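You operate a simulated robot arm through the tools that you are given. There is no shell and no other tool. Be economical: measure what you need, move in short steps, check, and stop when the job is done.

Carry out the task below with a simulated robot arm. There is one attempt and no reset: what you move stays moved.

TASK
Put two of the jam jars from the top of the side table on top of the cream plate stand. Then fetch the milk carton that expires last from the top of the side table and stand it on the coaster there.
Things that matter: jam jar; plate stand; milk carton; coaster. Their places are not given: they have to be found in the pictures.

It is judged by the outcome, as a careful person would: the job done as asked, and still so three seconds after it is handed in. It fails if anything else is knocked over, pushed out of place, dropped, spilled or broken.

THE ROBOT
A 7-joint arm with a two-finger parallel gripper, fixed in place. Base frame: the origin is at the foot of the arm, x ahead of it, y to its left, z up; the work surface is at about z = 0.78. Lengths are in m, angles in rad, forces in N, time in s.
With the tool pointing down near the work surface it reaches from about 0.22 to 0.68 m from the base axis. Its first joint turns from -1.152 to 1.152 rad. Payload 2.4 kg.
Tool frame: the origin (TCP) lies between the finger pads and is the grasp point; the fingertips stand 0.03 m ahead of it; z points along the fingers, y is the line along which they close. The gripper opens to 0.094 m. The fingers are 0.028 m wide and 0.01 m thick; the gripper's body (0.05 by 0.096 m) begins 0.055 m behind the TCP.
Orientation is that of the tool frame in the base frame, as a unit quaternion [w, x, y, z]. With the fingers straight down and closing along the base's y, the tool's x points along the base's -x, its y along +y and its z along -z.

THE INTERFACE
- The arm moves only by the tool move_arm. Its arguments are lists of equal length, an entry for each row: "claw": the closure, from 0 (fully open) to 1 (shut); "xyz": the shift along the tool's x, y, z in m, a list of three; "dr": the turn, a rotation vector about the tool's x, y, z in rad, a list of three. In form: {"claw": [claw, ...], "xyz": [[x, y, z], ...], "dr": [[ax, ay, az], ...]}. A call has 1 to 8 rows; each row shifts and turns the commanded pose from where the row before left it, along the tool's axes as they then stand. A row lasts 0.2 s, in which the tool goes at most 0.05 m and 0.15 rad; a call with a longer step from one row to the next is refused whole, and so is a gripper value outside its range. A pose out of reach is approached as far as the arm can. The call stops where the force on the tool passes 40 N (or 10 N more than at its start, if that is more) or the arm is blocked; 0.2 s more then pass. The fingers move at their own pace (about 0.153 m/s each) and stop on an object; they squeeze with about 39 N. The grip force told is the motor's: it shows also when the fingers shut on nothing. Time passes only in rows, and 0.2 s behind the last, so rows that do not move let the fingers close. It gives the time, the measured TCP pose, the force on the tool (base axes), the opening and the grip force at its end, in the units of the frame above (readings bear some noise).
- Cameras (640 x 400 px; columns grow to the right, rows downward): "scene" is fixed at [0.0191, 0.4771, 1.4437]; the picture's right is [-0.83, -0.56, 0.00], its down [-0.31, 0.45, -0.84] and it looks along [0.47, -0.69, -0.55] (base axes); focal length 337 px, centre (320, 200). "wrist" rides on the gripper at [-0.037, 0, -0.058] in the tool frame; the picture's right is [0.00, -1.00, 0.00], its down [0.97, 0.00, -0.24] and it looks along [0.24, 0.00, 0.97] (tool axes); focal length 218 px, centre (320, 200).
- grab_frame(camera): a new picture of that camera. No time passes.
- point_at(camera, pixels): for up to 12 pixels [column, row] of the newest picture of that camera ("zoom" is the newest enlarged one), the place [x, y, z] in the base frame of the surface seen there, good to about 0.002 m, but the place of the scene camera against the robot may be out by one fixed shift of up to 0.018 m in any direction. No time passes.
- inspect(camera, box): a new picture of the part [left, top, right, bottom] of that camera's present view, enlarged. No time passes.
- hand_in(): hands the job in; it is judged then, once.

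Work in short steps. Measure before you move; look again where a grasp or a placing could have gone wrong, and mend it. You have 80 turns and 46 pictures in all, the two below and enlarged ones among them. Open the gripper and draw the arm clear of the work before you hand the job in, unless the task says otherwise; then end with one line.

The tools are called after ">>>" as name(argument=value, ...) on one line, values as JSON. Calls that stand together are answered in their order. move_arm: Moves the arm, as the interface text tells. Its arguments: {"type":"object","properties":{"claw":{"type":"array","items":{"type":"number"}},"xyz":{"type":"array","items":{"type":"array","items":{"type":"number"}}},"dr":{"type":"array","items":{"type":"array","items":{"type":"number"}}}},"required":["claw","xyz","dr"]} The other tools are called the same way: grab_frame (camera) takes a picture; point_at (camera, pixels) gives the place of the surface under pixels of a picture; inspect (camera, box) takes an enlarged picture of a part of a camera's view; hand_in () hands the job in.

At the start:

```text
t: 0.0
eef_pos: [0.33, -0.059, 1.1668]
tcp_rot: [0.0, 0.0, 1.0, -0.001]
force: [0.2, 0.1, 1.0]
gripper_width: 0.094
finger_force: 0.0
```

scene: 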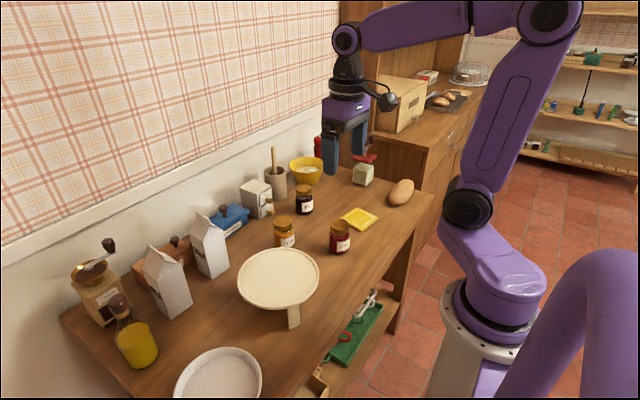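
wrist: 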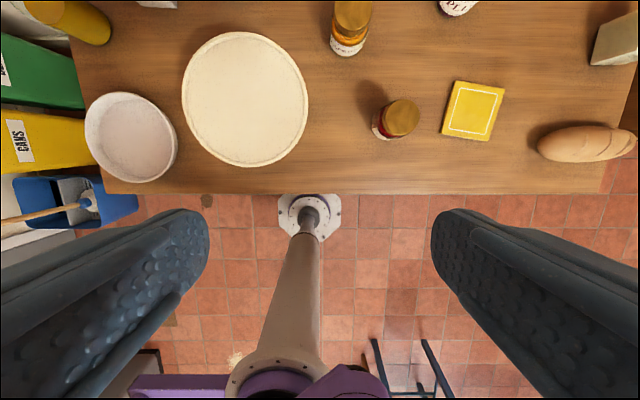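

The scene shows jars near (303,200), (284,232), (340,238), the stand at (278,278), cartons at (210,245) and (168,282), and a yellow coaster at (360,218). I'll enlarge to read details.

>>> inspect(camera="scene", box=[60, 190, 260, 390])

>>> inspect(camera="scene", box=[230, 140, 430, 340])

>>> point_at(camera="scene", pixels=[[303, 189], [304, 207], [283, 222], [340, 227], [341, 246], [278, 278], [360, 218], [208, 220], [165, 258], [220, 380], [365, 170], [293, 315]])

>>> point_at(camera="wrist", pixels=[[402, 116], [245, 98], [245, 35], [245, 163], [185, 98], [306, 98], [472, 110], [353, 12], [455, 85], [503, 90], [442, 132], [490, 140]])

```text
2.00 times, centred on (160, 290) of scene
```

zoom: 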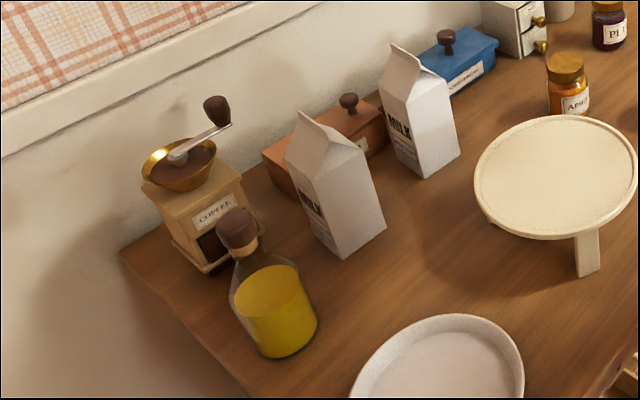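

```text
2.00 times, centred on (330, 240) of scene
```

zoom: 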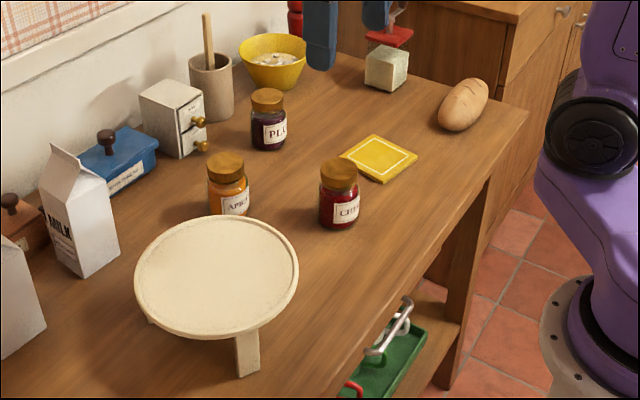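

```text
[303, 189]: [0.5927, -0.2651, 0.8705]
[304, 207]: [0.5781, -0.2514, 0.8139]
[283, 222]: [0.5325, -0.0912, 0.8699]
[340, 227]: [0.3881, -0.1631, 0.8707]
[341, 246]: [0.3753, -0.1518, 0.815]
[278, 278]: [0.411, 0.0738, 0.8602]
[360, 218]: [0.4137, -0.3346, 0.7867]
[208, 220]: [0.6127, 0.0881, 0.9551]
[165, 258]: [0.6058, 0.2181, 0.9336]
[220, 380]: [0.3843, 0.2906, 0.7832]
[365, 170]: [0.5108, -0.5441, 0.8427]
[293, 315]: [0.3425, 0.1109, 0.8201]
```

```text
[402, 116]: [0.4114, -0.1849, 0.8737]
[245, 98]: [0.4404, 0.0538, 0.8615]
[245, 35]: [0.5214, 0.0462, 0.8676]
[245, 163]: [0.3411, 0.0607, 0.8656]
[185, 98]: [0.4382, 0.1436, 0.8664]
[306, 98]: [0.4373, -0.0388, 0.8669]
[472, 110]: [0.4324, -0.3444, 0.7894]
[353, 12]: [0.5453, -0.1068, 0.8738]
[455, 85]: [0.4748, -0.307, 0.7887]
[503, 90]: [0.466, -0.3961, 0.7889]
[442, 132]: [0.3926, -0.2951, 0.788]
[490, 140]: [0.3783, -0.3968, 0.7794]
```

>>> inspect(camera="scene", box=[185, 205, 235, 285])

>>> inspect(camera="scene", box=[135, 240, 195, 320])

```text
5.00 times, centred on (210, 245) of scene
```

zoom: 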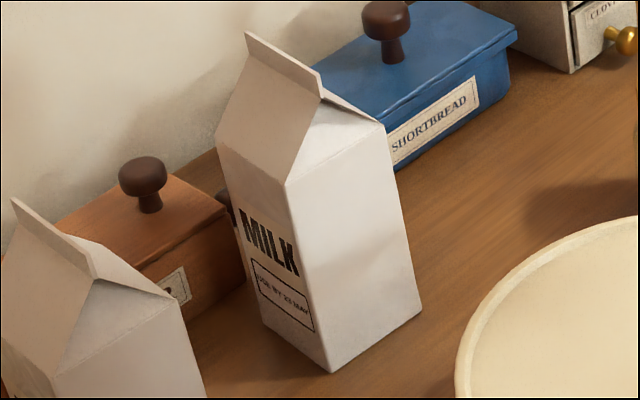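

```text
5.00 times, centred on (165, 280) of scene
```

zoom: 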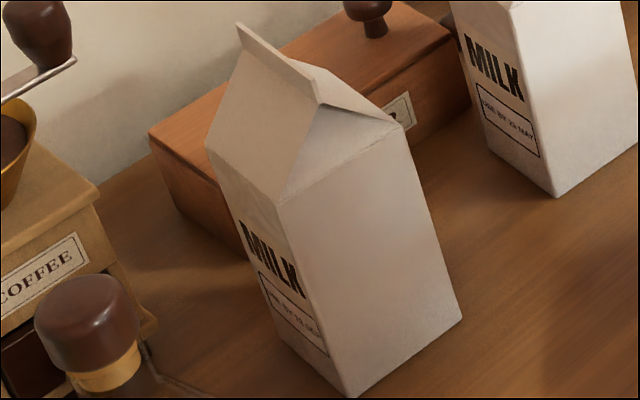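

The right carton seems to read "USE BY 23 MAY"; the left one needs a closer view.

>>> inspect(camera="scene", box=[154, 288, 174, 314])

>>> inspect(camera="scene", box=[200, 252, 220, 278])

```text
15.38 times, centred on (164, 301) of scene
```

zoom: 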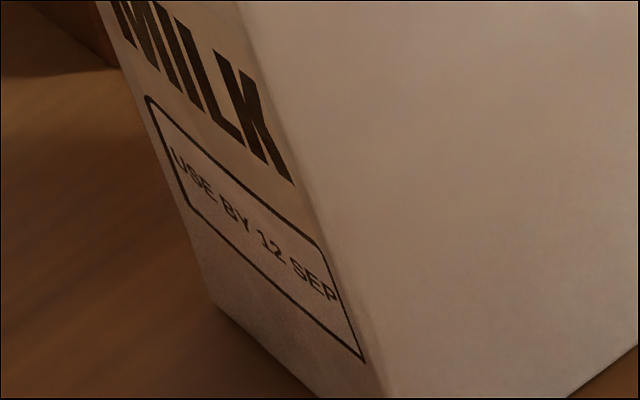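

```text
15.38 times, centred on (210, 265) of scene
```

zoom: 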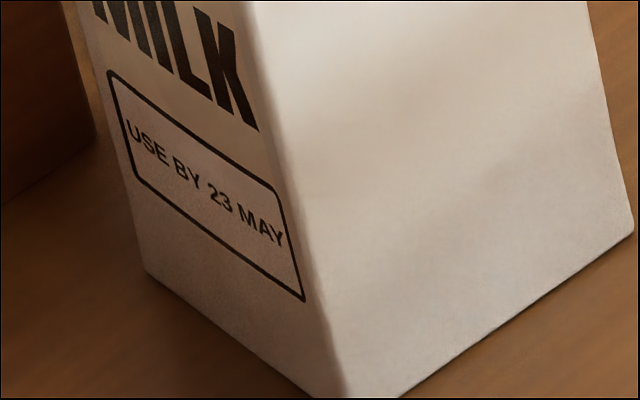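

Left carton is 12 SEP, the last to expire. Now I measure the jar lids from the wrist picture to centre them (cherry lid near (402,117), apricot near (353,12)).

>>> inspect(camera="wrist", box=[310, 0, 470, 150])

```text
2.67 times, centred on (390, 75) of wrist
```

zoom: 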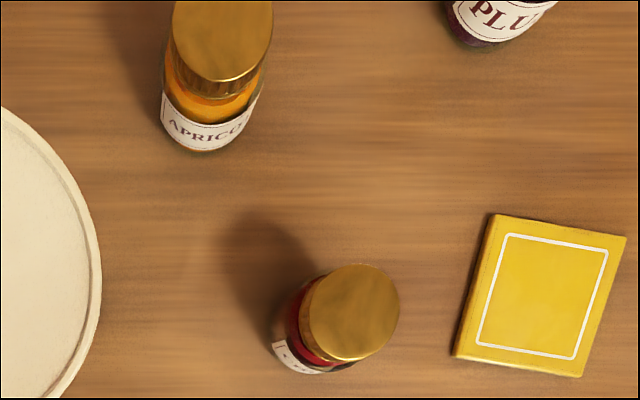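

>>> point_at(camera="zoom", pixels=[[352, 268], [352, 356], [310, 312], [396, 312], [223, 76], [180, 30], [268, 30], [492, 216], [624, 238], [580, 374], [455, 354], [353, 312]])

```text
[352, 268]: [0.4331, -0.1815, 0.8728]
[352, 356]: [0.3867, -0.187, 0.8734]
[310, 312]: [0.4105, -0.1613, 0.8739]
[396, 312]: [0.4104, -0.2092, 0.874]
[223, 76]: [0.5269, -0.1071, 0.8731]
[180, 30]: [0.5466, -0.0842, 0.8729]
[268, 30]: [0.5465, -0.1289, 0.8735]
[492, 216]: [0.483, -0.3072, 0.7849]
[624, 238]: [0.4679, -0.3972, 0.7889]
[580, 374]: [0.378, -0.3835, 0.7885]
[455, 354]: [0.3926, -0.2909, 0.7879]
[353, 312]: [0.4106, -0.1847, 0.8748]
```

Apricot lid centre is about (0.550,-0.107), cherry (0.410,-0.185), stand centre (0.431,0.053). I move above the apricot jar, gripper open.

>>> move_arm(claw=[0, 0, 0, 0, 0, 0, 0], xyz=[[-0.037, -0.0079, 0.0245], [-0.037, -0.0079, 0.0245], [-0.037, -0.0079, 0.0245], [-0.037, -0.0079, 0.0245], [-0.036, -0.0079, 0.0245], [-0.036, -0.008, 0.0243], [0, 0, 0]], dr=[[0, 0, 0], [0, 0, 0], [0, 0, 0], [0, 0, 0], [0, 0, 0], [0, 0, 0], [0, 0, 0]])

>>> grab_frame(camera="wrist")

```text
t: 1.6
eef_pos: [0.5524, -0.1077, 1.0211]
tcp_rot: [-0.001, 0.0, 1.0, 0.0]
force: [-0.1, -0.2, 0.5]
gripper_width: 0.0939
finger_force: 0.1
```

```text
36 pictures are left
```

wrist: 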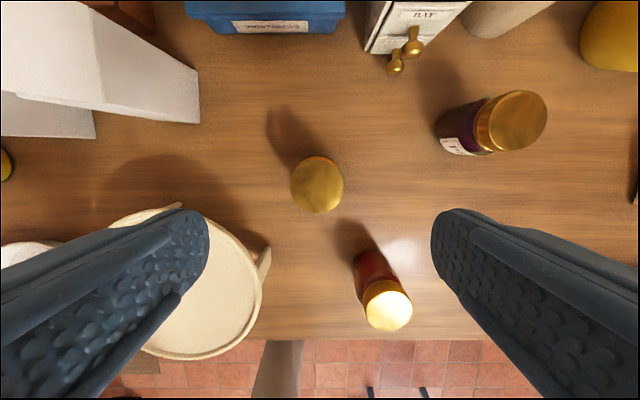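

>>> point_at(camera="wrist", pixels=[[317, 159], [317, 210], [293, 184], [341, 184], [388, 282], [388, 328], [365, 305], [410, 305], [262, 290], [100, 235], [160, 355], [195, 120]])

```text
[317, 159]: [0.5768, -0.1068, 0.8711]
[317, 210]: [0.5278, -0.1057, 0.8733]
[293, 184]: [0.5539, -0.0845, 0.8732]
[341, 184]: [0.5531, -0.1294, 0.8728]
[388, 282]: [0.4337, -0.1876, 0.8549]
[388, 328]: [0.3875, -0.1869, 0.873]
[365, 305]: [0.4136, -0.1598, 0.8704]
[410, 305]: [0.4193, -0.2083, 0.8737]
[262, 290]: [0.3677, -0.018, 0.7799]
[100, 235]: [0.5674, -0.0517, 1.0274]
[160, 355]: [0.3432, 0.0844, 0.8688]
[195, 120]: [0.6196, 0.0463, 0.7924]
```

Lid centre (0.552,-0.107) is beneath the TCP; I descend to z≈0.838 and close.

>>> move_arm(claw=[0, 0, 0, 0, 0, 0, 0], xyz=[[0, 0, 0.04], [0, 0, 0.04], [0, 0, 0.04], [0, 0, 0.035], [0, 0, 0.028], [0, 0, 0], [0, 0, 0]], dr=[[0, 0, 0], [0, 0, 0], [0, 0, 0], [0, 0, 0], [0, 0, 0], [0, 0, 0], [0, 0, 0]])

>>> move_arm(claw=[1, 1, 1, 1], xyz=[[0, 0, 0], [0, 0, 0], [0, 0, 0], [0, 0, 0]], dr=[[0, 0, 0], [0, 0, 0], [0, 0, 0], [0, 0, 0]])

```text
t: 3.2
eef_pos: [0.5521, -0.1077, 0.8385]
tcp_rot: [0.0, 0.0, 1.0, 0.001]
force: [0.1, -0.9, -0.4]
gripper_width: 0.0939
finger_force: 0.1
```

```text
t: 4.2
eef_pos: [0.5532, -0.1074, 0.8388]
tcp_rot: [0.0, -0.001, 1.0, -0.001]
force: [-0.9, 1.8, 1.2]
gripper_width: 0.0629
finger_force: 38.5
```

Gripped at 0.063 m. I lift 0.16 and check.

>>> move_arm(claw=[1, 1, 1, 1, 1], xyz=[[0, 0, -0.02], [0, 0, -0.04], [0, 0, -0.05], [0, 0, -0.05], [0, 0, 0]], dr=[[0, 0, 0], [0, 0, 0], [0, 0, 0], [0, 0, 0], [0, 0, 0]])

>>> grab_frame(camera="scene")

```text
t: 5.4
eef_pos: [0.5506, -0.1076, 1.0]
tcp_rot: [-0.001, 0.0, 1.0, 0.0]
force: [-0.2, 0.3, -2.5]
gripper_width: 0.0625
finger_force: 38.8
```

```text
35 pictures are left
```

scene: 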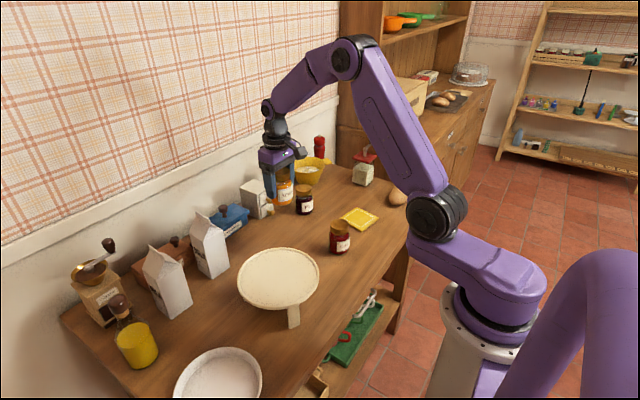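

Jar is held. I carry it over the far half of the stand: TCP to (0.471,0.053,1.0).

>>> move_arm(claw=[1, 1, 1, 1, 1, 1], xyz=[[0.016, 0.032, 0], [0.016, 0.032, 0], [0.016, 0.032, 0], [0.016, 0.032, 0], [0.016, 0.0325, 0], [0, 0, 0]], dr=[[0, 0, 0], [0, 0, 0], [0, 0, 0], [0, 0, 0], [0, 0, 0], [0, 0, 0]])

>>> grab_frame(camera="wrist")

```text
t: 6.8
eef_pos: [0.4714, 0.0571, 0.996]
tcp_rot: [0.0, 0.0, 1.0, -0.001]
force: [0.1, 0.7, -3.1]
gripper_width: 0.0624
finger_force: 39.1
```

```text
34 pictures are left
```

wrist: 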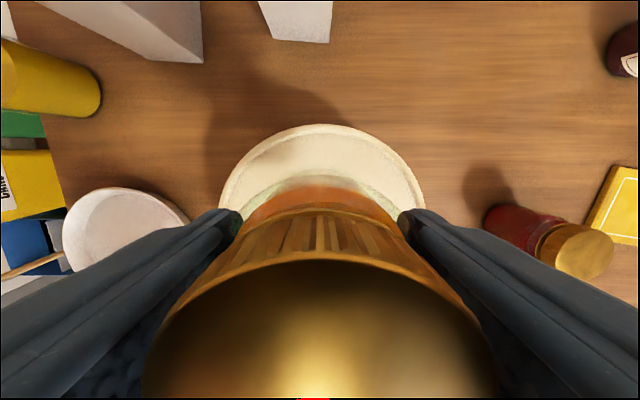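

Centred in y; I lower slowly onto the stand (contact expected at TCP z≈0.920).

>>> move_arm(claw=[1, 1, 1, 1, 1], xyz=[[0, -0.003, 0.03], [0, 0, 0.025], [0, 0, 0.012], [0, 0, 0.005], [0, 0, 0]], dr=[[0, 0, 0], [0, 0, 0], [0, 0, 0], [0, 0, 0], [0, 0, 0]])

```text
t: 8.0
eef_pos: [0.4715, 0.0509, 0.9239]
tcp_rot: [0.0, -0.001, 1.0, 0.0]
force: [0.6, 0.4, -1.8]
gripper_width: 0.0623
finger_force: 38.5
```

>>> move_arm(claw=[1, 1, 1], xyz=[[0, 0, 0.002], [0, 0, 0.0015], [0, 0, 0]], dr=[[0, 0, 0], [0, 0, 0], [0, 0, 0]])

>>> inspect(camera="scene", box=[220, 200, 340, 340])

```text
t: 8.8
eef_pos: [0.4712, 0.0506, 0.9215]
tcp_rot: [0.001, 0.0, 1.0, 0.0]
force: [-5.6, -0.6, 22.2]
gripper_width: 0.0624
finger_force: 39.1
```

```text
2.86 times, centred on (280, 270) of scene
```

zoom: 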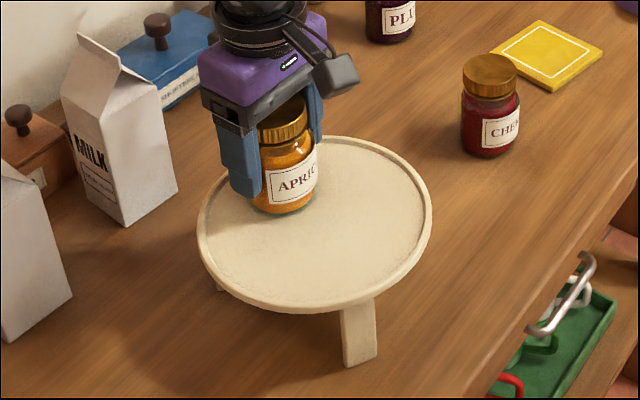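

Contact (22 N up), jar stands on the plate. Release and rise.

>>> move_arm(claw=[0, 0, 0, 0, 0, 0, 0], xyz=[[0, 0, 0], [0, 0, 0], [0, 0, -0.02], [0, 0, -0.04], [0, 0, -0.04], [0, 0, -0.03], [0, 0, 0]], dr=[[0, 0, 0], [0, 0, 0], [0, 0, 0], [0, 0, 0], [0, 0, 0], [0, 0, 0], [0, 0, 0]])

>>> grab_frame(camera="wrist")

```text
t: 10.4
eef_pos: [0.4718, 0.0501, 1.0528]
tcp_rot: [0.0, 0.0, 1.0, 0.0]
force: [-0.1, 0.8, 0.5]
gripper_width: 0.0939
finger_force: 0.0
```

```text
32 pictures are left
```

wrist: 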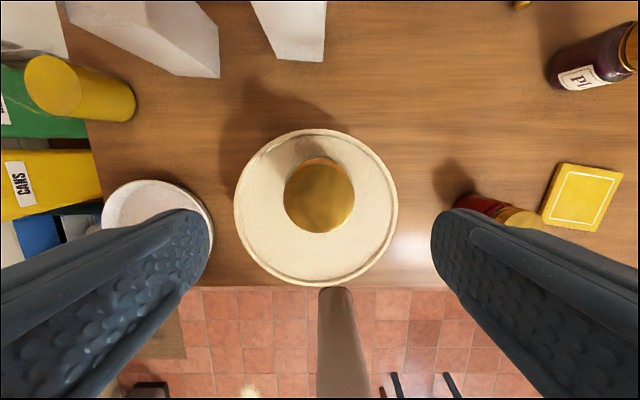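

Jar one is standing. Move over the cherry jar at (0.410,-0.186).

>>> move_arm(claw=[0, 0, 0, 0, 0, 0, 0], xyz=[[0.0103, -0.0393, 0], [0.0103, -0.0393, 0], [0.0103, -0.0393, 0], [0.0103, -0.0393, 0.01], [0.0103, -0.0393, 0.01], [0.0103, -0.0393, 0.01], [0, 0, 0]], dr=[[0, 0, 0], [0, 0, 0], [0, 0, 0], [0, 0, 0], [0, 0, 0], [0, 0, 0], [0, 0, 0]])

>>> grab_frame(camera="wrist")

```text
t: 12.0
eef_pos: [0.4089, -0.1857, 1.0204]
tcp_rot: [0.0, -0.001, 1.0, 0.0]
force: [-0.1, 0.7, 0.4]
gripper_width: 0.094
finger_force: 0.1
```

```text
31 pictures are left
```

wrist: 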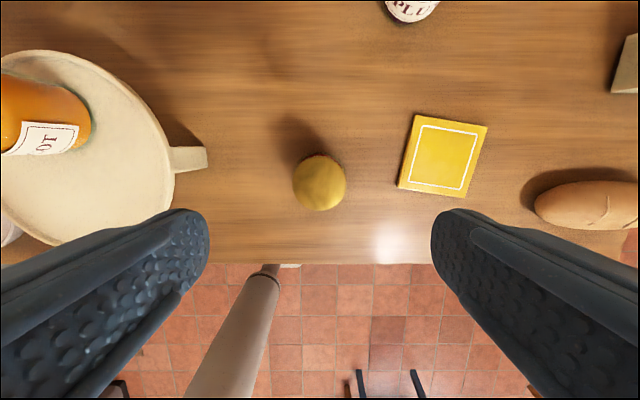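

Well centred; measure the coaster too, then descend and close.

>>> point_at(camera="wrist", pixels=[[418, 117], [485, 128], [462, 195], [400, 186], [443, 155], [319, 184]])

>>> move_arm(claw=[0, 0, 0, 0, 0, 0, 0], xyz=[[0, 0, 0.04], [0, 0, 0.04], [0, 0, 0.04], [0, 0, 0.035], [0, 0, 0.027], [0, 0, 0], [0, 0, 0]], dr=[[0, 0, 0], [0, 0, 0], [0, 0, 0], [0, 0, 0], [0, 0, 0], [0, 0, 0], [0, 0, 0]])

>>> move_arm(claw=[1, 1, 1, 1], xyz=[[0, 0, 0], [0, 0, 0], [0, 0, 0], [0, 0, 0]], dr=[[0, 0, 0], [0, 0, 0], [0, 0, 0], [0, 0, 0]])

```text
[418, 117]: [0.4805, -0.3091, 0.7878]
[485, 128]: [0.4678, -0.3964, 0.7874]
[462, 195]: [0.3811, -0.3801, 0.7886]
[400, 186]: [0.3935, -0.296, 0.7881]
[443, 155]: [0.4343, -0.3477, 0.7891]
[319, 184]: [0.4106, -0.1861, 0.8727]
```

```text
t: 13.6
eef_pos: [0.4089, -0.1869, 0.8422]
tcp_rot: [0.001, 0.0, 1.0, 0.0]
force: [0.2, -0.3, -0.3]
gripper_width: 0.0942
finger_force: 0.0
```

```text
t: 14.6
eef_pos: [0.4096, -0.1867, 0.8416]
tcp_rot: [0.0, 0.0, 1.0, 0.0]
force: [0.8, 1.0, 0.3]
gripper_width: 0.0624
finger_force: 39.4
```

Gripped. Lift, then carry to (0.391,0.052).

>>> move_arm(claw=[1, 1, 1, 1, 1], xyz=[[0, 0, -0.02], [0, 0, -0.04], [0, 0, -0.05], [0, 0, -0.05], [0, 0, 0]], dr=[[0, 0, 0], [0, 0, 0], [0, 0, 0], [0, 0, 0], [0, 0, 0]])

>>> move_arm(claw=[1, 1, 1, 1, 1, 1, 1], xyz=[[0.003, 0.04, 0], [0.003, 0.04, 0], [0.003, 0.04, 0], [0.003, 0.04, 0], [0.003, 0.04, 0], [0.003, 0.038, 0], [0, 0, 0]], dr=[[0, 0, 0], [0, 0, 0], [0, 0, 0], [0, 0, 0], [0, 0, 0], [0, 0, 0], [0, 0, 0]])

>>> grab_frame(camera="wrist")

```text
t: 15.8
eef_pos: [0.4089, -0.1852, 1.0019]
tcp_rot: [0.0, 0.0, 1.0, 0.0]
force: [-1.1, 0.1, -2.7]
gripper_width: 0.0627
finger_force: 39.3
```

```text
t: 17.4
eef_pos: [0.3912, 0.0553, 1.0003]
tcp_rot: [0.0, 0.001, 1.0, 0.001]
force: [0.7, -0.7, -3.0]
gripper_width: 0.0628
finger_force: 38.6
```

```text
30 pictures are left
```

wrist: 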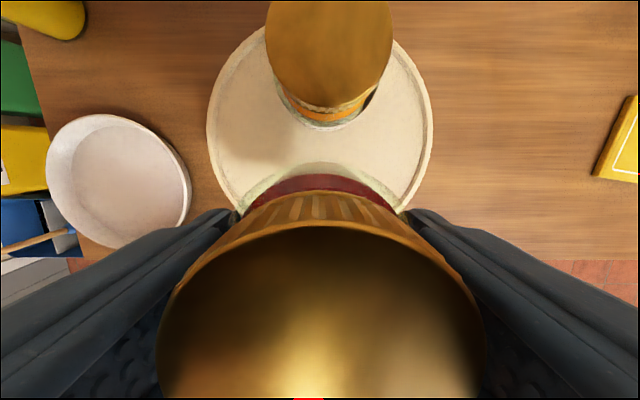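

Clear gap to the first jar. Lower towards contact at z≈0.924.

>>> move_arm(claw=[1, 1, 1, 1, 1], xyz=[[0, -0.003, 0.03], [0, 0, 0.025], [0, 0, 0.012], [0, 0, 0.005], [0, 0, 0]], dr=[[0, 0, 0], [0, 0, 0], [0, 0, 0], [0, 0, 0], [0, 0, 0]])

>>> move_arm(claw=[1, 1, 1], xyz=[[0, 0, 0.002], [0, 0, 0.0015], [0, 0, 0]], dr=[[0, 0, 0], [0, 0, 0], [0, 0, 0]])

```text
t: 18.6
eef_pos: [0.3914, 0.0497, 0.928]
tcp_rot: [-0.001, -0.001, 1.0, 0.0]
force: [-0.2, -0.3, -2.9]
gripper_width: 0.0628
finger_force: 39.0
```

```text
t: 19.4
eef_pos: [0.3916, 0.0508, 0.9239]
tcp_rot: [0.002, -0.001, 1.0, 0.0]
force: [-2.6, 0.3, 26.3]
gripper_width: 0.063
finger_force: 39.3
```

Contact (26 N). Release and rise.

>>> move_arm(claw=[0, 0, 0, 0, 0, 0, 0], xyz=[[0, 0, 0], [0, 0, 0], [0, 0, -0.02], [0, 0, -0.04], [0, 0, -0.05], [0, 0, -0.05], [0, 0, 0]], dr=[[0, 0, 0], [0, 0, 0], [0, 0, 0], [0, 0, 0], [0, 0, 0], [0, 0, 0], [0, 0, 0]])

>>> grab_frame(camera="scene")

>>> grab_frame(camera="wrist")

```text
t: 21.0
eef_pos: [0.3903, 0.0486, 1.0869]
tcp_rot: [0.0, -0.001, 1.0, 0.001]
force: [0.1, 0.7, -0.2]
gripper_width: 0.0939
finger_force: 0.1
```

```text
29 pictures are left
```

scene: 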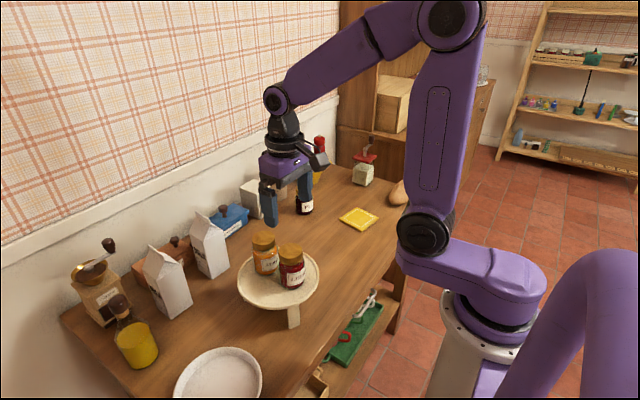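

```text
28 pictures are left
```

wrist: 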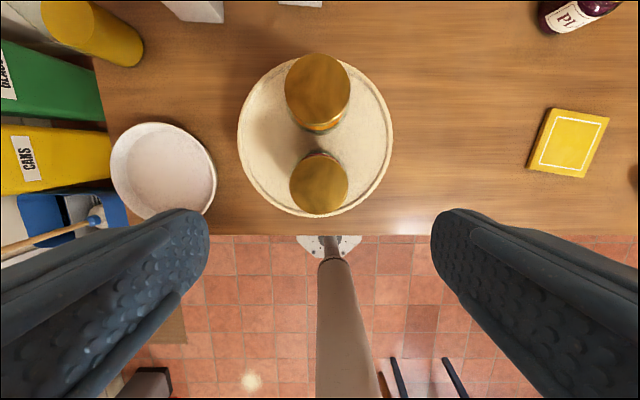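

Both jars stand on the plate. Now go look at the cartons from above: TCP to (0.50,0.20,1.15).

>>> move_arm(claw=[0, 0, 0, 0, 0, 0], xyz=[[0, 0, -0.045], [-0.022, 0.03, -0.02], [-0.029, 0.04, 0], [-0.029, 0.04, 0], [-0.029, 0.04, 0], [0, 0, 0]], dr=[[0, 0, 0], [0, 0, 0], [0, 0, 0], [0, 0, 0], [0, 0, 0], [0, 0, 0]])

>>> grab_frame(camera="wrist")

```text
t: 22.4
eef_pos: [0.5002, 0.2036, 1.1478]
tcp_rot: [0.0, 0.0, 1.0, 0.0]
force: [-0.1, -0.4, -0.7]
gripper_width: 0.0941
finger_force: 0.1
```

```text
27 pictures are left
```

wrist: 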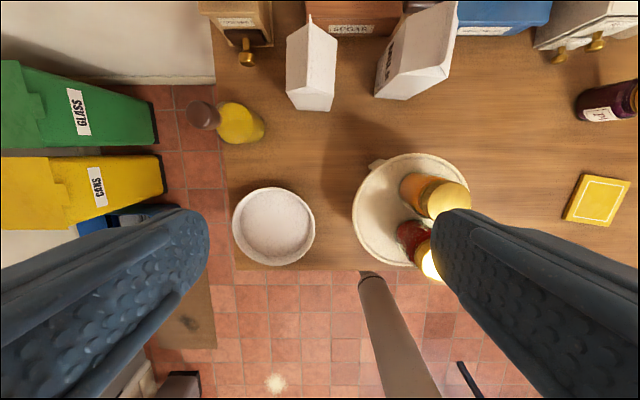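

>>> inspect(camera="wrist", box=[180, 0, 460, 150])

```text
2.29 times, centred on (320, 75) of wrist
```

zoom: 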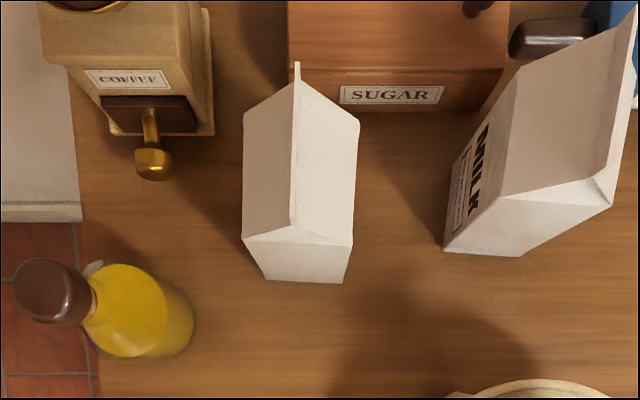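

>>> point_at(camera="zoom", pixels=[[246, 120], [246, 236], [349, 240], [355, 122], [267, 279], [340, 280], [296, 70], [292, 222], [300, 262], [440, 70], [195, 132], [152, 178]])

>>> point_at(camera="scene", pixels=[[148, 249], [163, 268], [265, 238], [291, 252]])

```text
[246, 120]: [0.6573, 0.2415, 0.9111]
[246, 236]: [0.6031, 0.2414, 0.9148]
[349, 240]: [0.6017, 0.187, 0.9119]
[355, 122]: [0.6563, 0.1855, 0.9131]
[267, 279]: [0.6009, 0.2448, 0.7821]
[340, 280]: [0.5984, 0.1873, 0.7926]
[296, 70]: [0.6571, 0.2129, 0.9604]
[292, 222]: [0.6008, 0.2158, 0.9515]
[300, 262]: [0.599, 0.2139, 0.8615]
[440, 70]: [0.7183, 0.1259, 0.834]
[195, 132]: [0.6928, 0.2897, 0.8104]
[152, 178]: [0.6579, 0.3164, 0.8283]
```

```text
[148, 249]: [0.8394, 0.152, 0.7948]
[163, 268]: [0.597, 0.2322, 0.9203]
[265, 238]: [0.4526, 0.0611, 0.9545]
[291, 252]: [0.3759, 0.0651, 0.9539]
```

Carton centre ≈(0.629,0.214), 0.057 square, ridge 0.960, aligned with the axes. Check the neighbours' positions before going in.

>>> point_at(camera="zoom", pixels=[[449, 248], [520, 65], [505, 192], [610, 200], [518, 250], [452, 170], [205, 20], [300, 20], [45, 215], [180, 300], [50, 290]])

>>> point_at(camera="scene", pixels=[[109, 245], [92, 262], [120, 302], [174, 241], [110, 190], [60, 230]])

```text
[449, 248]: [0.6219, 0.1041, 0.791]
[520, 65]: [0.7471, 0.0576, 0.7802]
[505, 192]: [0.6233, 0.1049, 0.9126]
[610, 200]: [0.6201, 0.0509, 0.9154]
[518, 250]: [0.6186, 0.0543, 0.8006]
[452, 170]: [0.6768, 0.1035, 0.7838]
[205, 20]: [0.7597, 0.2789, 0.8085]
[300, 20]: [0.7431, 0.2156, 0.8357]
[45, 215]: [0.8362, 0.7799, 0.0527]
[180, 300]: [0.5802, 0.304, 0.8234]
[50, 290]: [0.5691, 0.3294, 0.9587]
```

```text
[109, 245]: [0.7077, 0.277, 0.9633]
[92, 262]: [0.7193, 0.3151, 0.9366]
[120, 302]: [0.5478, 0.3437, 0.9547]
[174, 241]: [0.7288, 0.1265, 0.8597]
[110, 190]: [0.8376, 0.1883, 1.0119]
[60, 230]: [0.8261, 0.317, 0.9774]
```

Neighbours are clear. Move above the carton, gripper partly closed (0.074 opening).

>>> move_arm(claw=[0.21, 0.21, 0.21, 0.21, 0.21, 0.21], xyz=[[-0.0322, 0.0026, 0.02], [-0.0322, 0.0026, 0.02], [-0.0322, 0.0026, 0.022], [-0.0322, 0.0026, 0.022], [0, 0, 0], [0, 0, 0]], dr=[[0, 0, 0], [0, 0, 0], [0, 0, 0], [0, 0, 0], [0, 0, 0], [0, 0, 0]])

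>>> grab_frame(camera="wrist")

>>> grab_frame(camera="scene")

```text
t: 23.8
eef_pos: [0.6286, 0.2106, 1.0664]
tcp_rot: [0.0, 0.001, 1.0, 0.0]
force: [-0.4, -0.7, -0.4]
gripper_width: 0.0744
finger_force: 0.0
```

```text
25 pictures are left
```

wrist: 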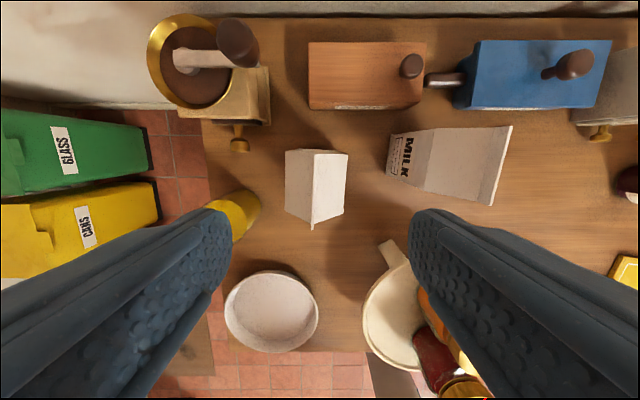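

```text
24 pictures are left
```

scene: 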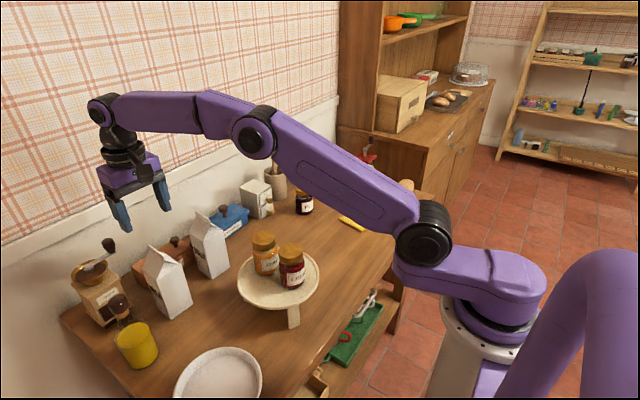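

>>> inspect(camera="wrist", box=[240, 130, 400, 240])

```text
3.64 times, centred on (320, 185) of wrist
```

zoom: 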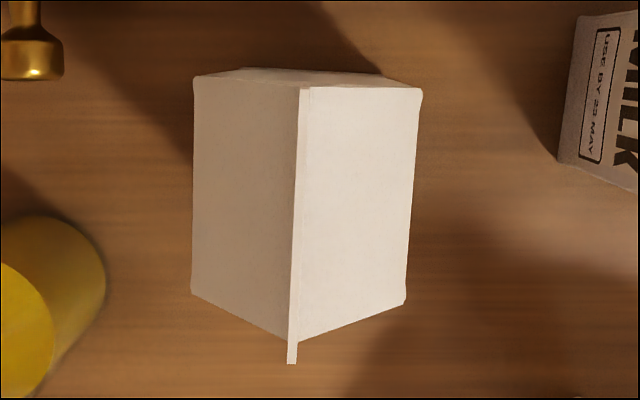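

>>> point_at(camera="zoom", pixels=[[196, 80], [194, 290], [417, 92], [403, 300], [292, 355], [304, 92]])

```text
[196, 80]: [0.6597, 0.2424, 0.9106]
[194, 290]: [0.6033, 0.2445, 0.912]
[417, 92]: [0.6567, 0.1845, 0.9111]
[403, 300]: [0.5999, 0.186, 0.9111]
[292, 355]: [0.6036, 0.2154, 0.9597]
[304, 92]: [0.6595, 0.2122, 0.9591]
```

Carton centre (0.630,0.214), yaw ≈ -2.5°. Adjust and descend to z≈0.914.

>>> move_arm(claw=[0.21, 0.21, 0.21, 0.21, 0.21, 0.21, 0.21], xyz=[[-0.0014, 0.0037, 0], [0, 0, 0.04], [0, 0, 0.04], [0, 0, 0.035], [0, 0, 0.025], [0, 0, 0.0115], [0, 0, 0]], dr=[[0, 0, 0.04], [0, 0, 0], [0, 0, 0], [0, 0, 0], [0, 0, 0], [0, 0, 0], [0, 0, 0]])

>>> grab_frame(camera="wrist")

```text
t: 25.4
eef_pos: [0.6309, 0.214, 0.914]
tcp_rot: [0.0, 0.02, 1.0, 0.0]
force: [0.4, 0.0, -0.1]
gripper_width: 0.0743
finger_force: 0.1
```

```text
22 pictures are left
```

wrist: 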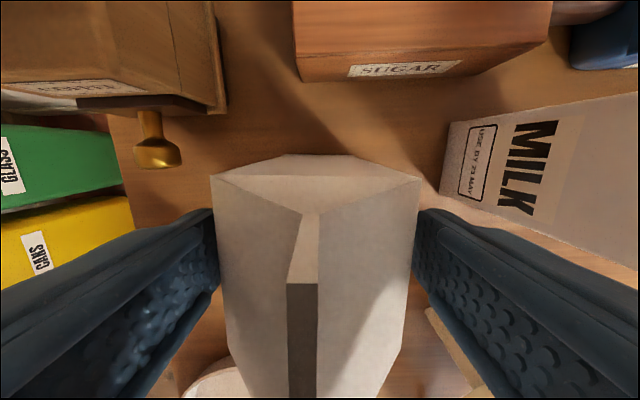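

Fingers straddle the carton evenly. Close.

>>> move_arm(claw=[1, 1, 1, 1], xyz=[[0, 0, 0], [0, 0, 0], [0, 0, 0], [0, 0, 0]], dr=[[0, 0, 0], [0, 0, 0], [0, 0, 0], [0, 0, 0]])

>>> move_arm(claw=[1, 1, 1, 1], xyz=[[0, 0, -0.01], [0, 0, -0.02], [0, 0, -0.02], [0, 0, 0]], dr=[[0, 0, 0], [0, 0, 0], [0, 0, 0], [0, 0, 0]])

>>> grab_frame(camera="scene")

```text
t: 26.4
eef_pos: [0.6304, 0.2137, 0.9167]
tcp_rot: [0.002, 0.019, 1.0, 0.001]
force: [-1.7, 2.3, 23.9]
gripper_width: 0.062
finger_force: 39.0
```

```text
t: 27.4
eef_pos: [0.6313, 0.2128, 0.9643]
tcp_rot: [-0.001, 0.02, 1.0, 0.0]
force: [0.3, 0.1, -4.3]
gripper_width: 0.0615
finger_force: 39.0
```

```text
21 pictures are left
```

scene: 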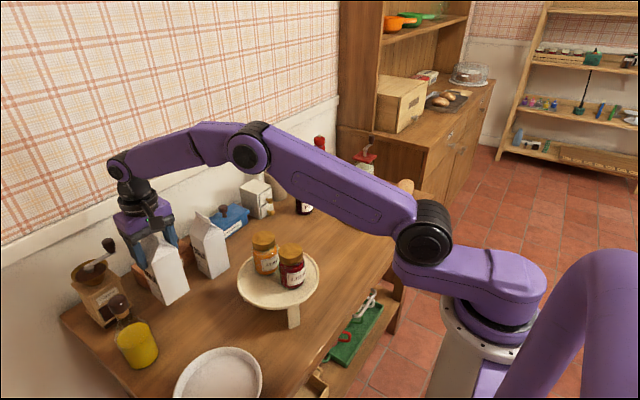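

Carton held, lifted cleanly. Raise further, then pull back and up to clear everything.

>>> move_arm(claw=[1, 1, 1, 1, 1, 1, 1], xyz=[[0, 0, -0.03], [0, 0, -0.035], [0, 0, -0.035], [0.03, 0, -0.035], [0.035, 0, -0.035], [0.035, 0, -0.035], [0, 0, 0]], dr=[[0, 0, 0], [0, 0, 0], [0, 0, 0], [0, 0, 0], [0, 0, 0], [0, 0, 0], [0, 0, 0]])

```text
t: 29.0
eef_pos: [0.5296, 0.2173, 1.1678]
tcp_rot: [0.0, 0.02, 1.0, -0.001]
force: [0.6, -0.8, -3.5]
gripper_width: 0.0618
finger_force: 38.9
```

Now move sideways towards the coaster at (0.431,-0.345).

>>> move_arm(claw=[1, 1, 1, 1, 1, 1, 1, 1], xyz=[[0.0054, -0.0404, 0], [0.0054, -0.0404, 0], [0.0054, -0.0404, 0], [0.0054, -0.0404, 0], [0.0054, -0.0404, 0], [0.0054, -0.0404, 0], [0.0054, -0.0404, 0], [0, 0, 0]], dr=[[0, 0, 0], [0, 0, 0], [0, 0, 0], [0, 0, 0], [0, 0, 0], [0, 0, 0], [0, 0, 0], [0, 0, 0]])

>>> move_arm(claw=[1, 1, 1, 1, 1, 1, 1, 1], xyz=[[0.0054, -0.0404, 0], [0.0054, -0.0404, 0], [0.0054, -0.0404, 0], [0.0054, -0.0404, 0], [0.0054, -0.0404, 0], [0.0054, -0.0404, 0], [0.0054, -0.0404, 0], [0, 0, 0]], dr=[[0, 0, 0], [0, 0, 0], [0, 0, 0], [0, 0, 0], [0, 0, 0], [0, 0, 0], [0, 0, 0], [0, 0, 0.1]])

>>> grab_frame(camera="scene")

>>> grab_frame(camera="wrist")

```text
t: 30.8
eef_pos: [0.4831, -0.0638, 1.1698]
tcp_rot: [0.0, 0.02, 1.0, 0.0]
force: [0.1, 0.5, -4.7]
gripper_width: 0.0619
finger_force: 39.3
```

```text
t: 32.6
eef_pos: [0.4321, -0.3451, 1.1697]
tcp_rot: [0.0, 0.071, 0.997, 0.0]
force: [-0.6, -0.7, -3.2]
gripper_width: 0.0619
finger_force: 38.6
```

```text
20 pictures are left
```

scene: 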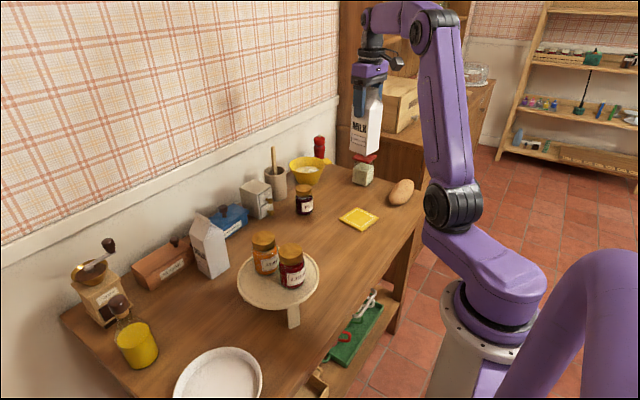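

```text
19 pictures are left
```

wrist: 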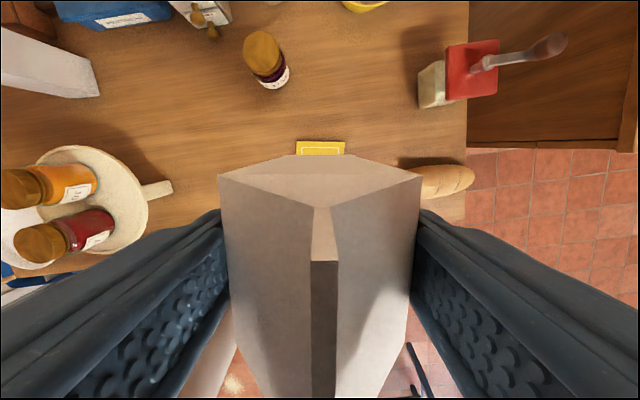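

Aligned above the coaster. Descend to ≈0.935 first.

>>> move_arm(claw=[1, 1, 1, 1, 1, 1, 1, 1], xyz=[[0, 0, 0.04], [0, 0, 0.04], [0, 0, 0.04], [0, 0, 0.04], [0, 0, 0.035], [0, 0, 0.025], [0, 0, 0.013], [0, 0, 0]], dr=[[0, 0, 0], [0, 0, 0], [0, 0, 0], [0, 0, 0], [0, 0, 0], [0, 0, 0], [0, 0, 0], [0, 0, 0]])

>>> inspect(camera="scene", box=[300, 120, 430, 250])

```text
t: 34.4
eef_pos: [0.4321, -0.3463, 0.9358]
tcp_rot: [0.0, 0.07, 0.998, 0.0]
force: [0.1, 0.2, -4.1]
gripper_width: 0.0617
finger_force: 39.3
```

```text
3.08 times, centred on (365, 185) of scene
```

zoom: 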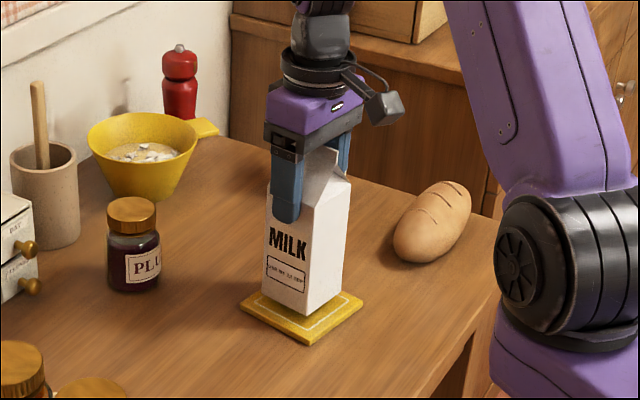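

Nearly down and centred. Lower in small steps until contact.

>>> move_arm(claw=[1, 1, 1, 1], xyz=[[0, 0, 0.004], [0, 0, 0.003], [0, 0, 0.002], [0, 0, 0]], dr=[[0, 0, 0], [0, 0, 0], [0, 0, 0], [0, 0, 0]])

```text
t: 35.4
eef_pos: [0.4316, -0.3441, 0.9266]
tcp_rot: [0.0, 0.07, 0.998, 0.001]
force: [0.5, 0.2, -3.7]
gripper_width: 0.0616
finger_force: 39.0
```

>>> move_arm(claw=[1, 1, 1, 1], xyz=[[0, 0, 0.0015], [0, 0, 0.001], [0, 0, 0.001], [0, 0, 0]], dr=[[0, 0, 0], [0, 0, 0], [0, 0, 0], [0, 0, 0]])

```text
t: 36.4
eef_pos: [0.4329, -0.3446, 0.9251]
tcp_rot: [0.001, 0.069, 0.998, 0.0]
force: [-6.5, 3.5, 26.0]
gripper_width: 0.0617
finger_force: 38.8
```

Contact (26 N). Release and rise straight up.

>>> move_arm(claw=[0.1, 0.1, 0.1, 0.1, 0.1, 0.1, 0.1, 0.1], xyz=[[0, 0, 0], [0, 0, 0], [0, 0, -0.02], [0, 0, -0.04], [0, 0, -0.04], [0, 0, -0.04], [0, 0, -0.04], [0, 0, 0]], dr=[[0, 0, 0], [0, 0, 0], [0, 0, 0], [0, 0, 0], [0, 0, 0], [0, 0, 0], [0, 0, 0], [0, 0, 0]])

>>> move_arm(claw=[0, 0, 0, 0, 0], xyz=[[0.02, 0, -0.03], [0.03, 0.01, -0.03], [0.03, 0.02, 0], [0.03, 0.03, 0], [0, 0, 0]], dr=[[0, 0, 0], [0, 0, 0], [0, 0, 0], [0, 0, 0], [0, 0, 0]])

>>> grab_frame(camera="scene")

>>> grab_frame(camera="wrist")

```text
t: 38.2
eef_pos: [0.4312, -0.3425, 1.1045]
tcp_rot: [0.0, 0.07, 0.998, 0.0]
force: [-0.2, -0.1, 0.7]
gripper_width: 0.0848
finger_force: 0.1
```

```text
t: 39.4
eef_pos: [0.3331, -0.2675, 1.1634]
tcp_rot: [0.0, 0.07, 0.998, 0.0]
force: [-0.2, 0.5, -0.5]
gripper_width: 0.0941
finger_force: 0.1
```

```text
17 pictures are left
```

scene: 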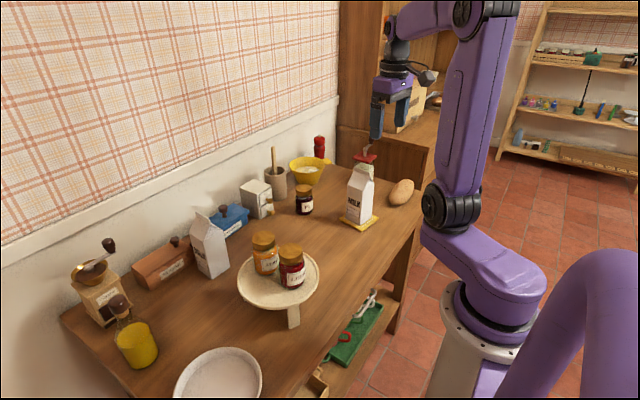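

```text
16 pictures are left
```

wrist: 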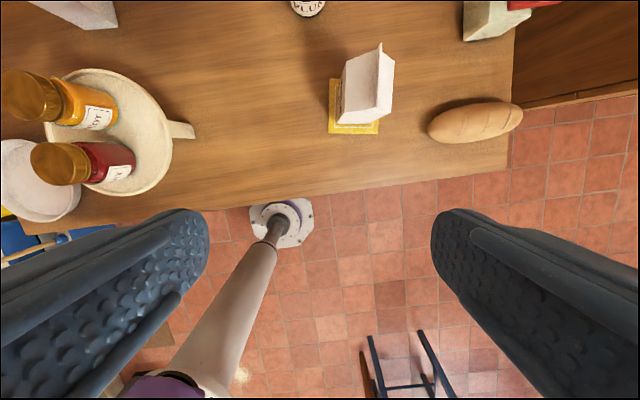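

The carton stands on the coaster, both jars are on the stand, nothing else looks disturbed, and the arm is clear. Handing in.

>>> hand_in()

```text
The job is handed in.
```

The apricot and cherry jam jars are on the cream plate stand, and the milk carton with the latest date (12 SEP, against 23 MAY on the other) is standing on the coaster; the job is handed in.
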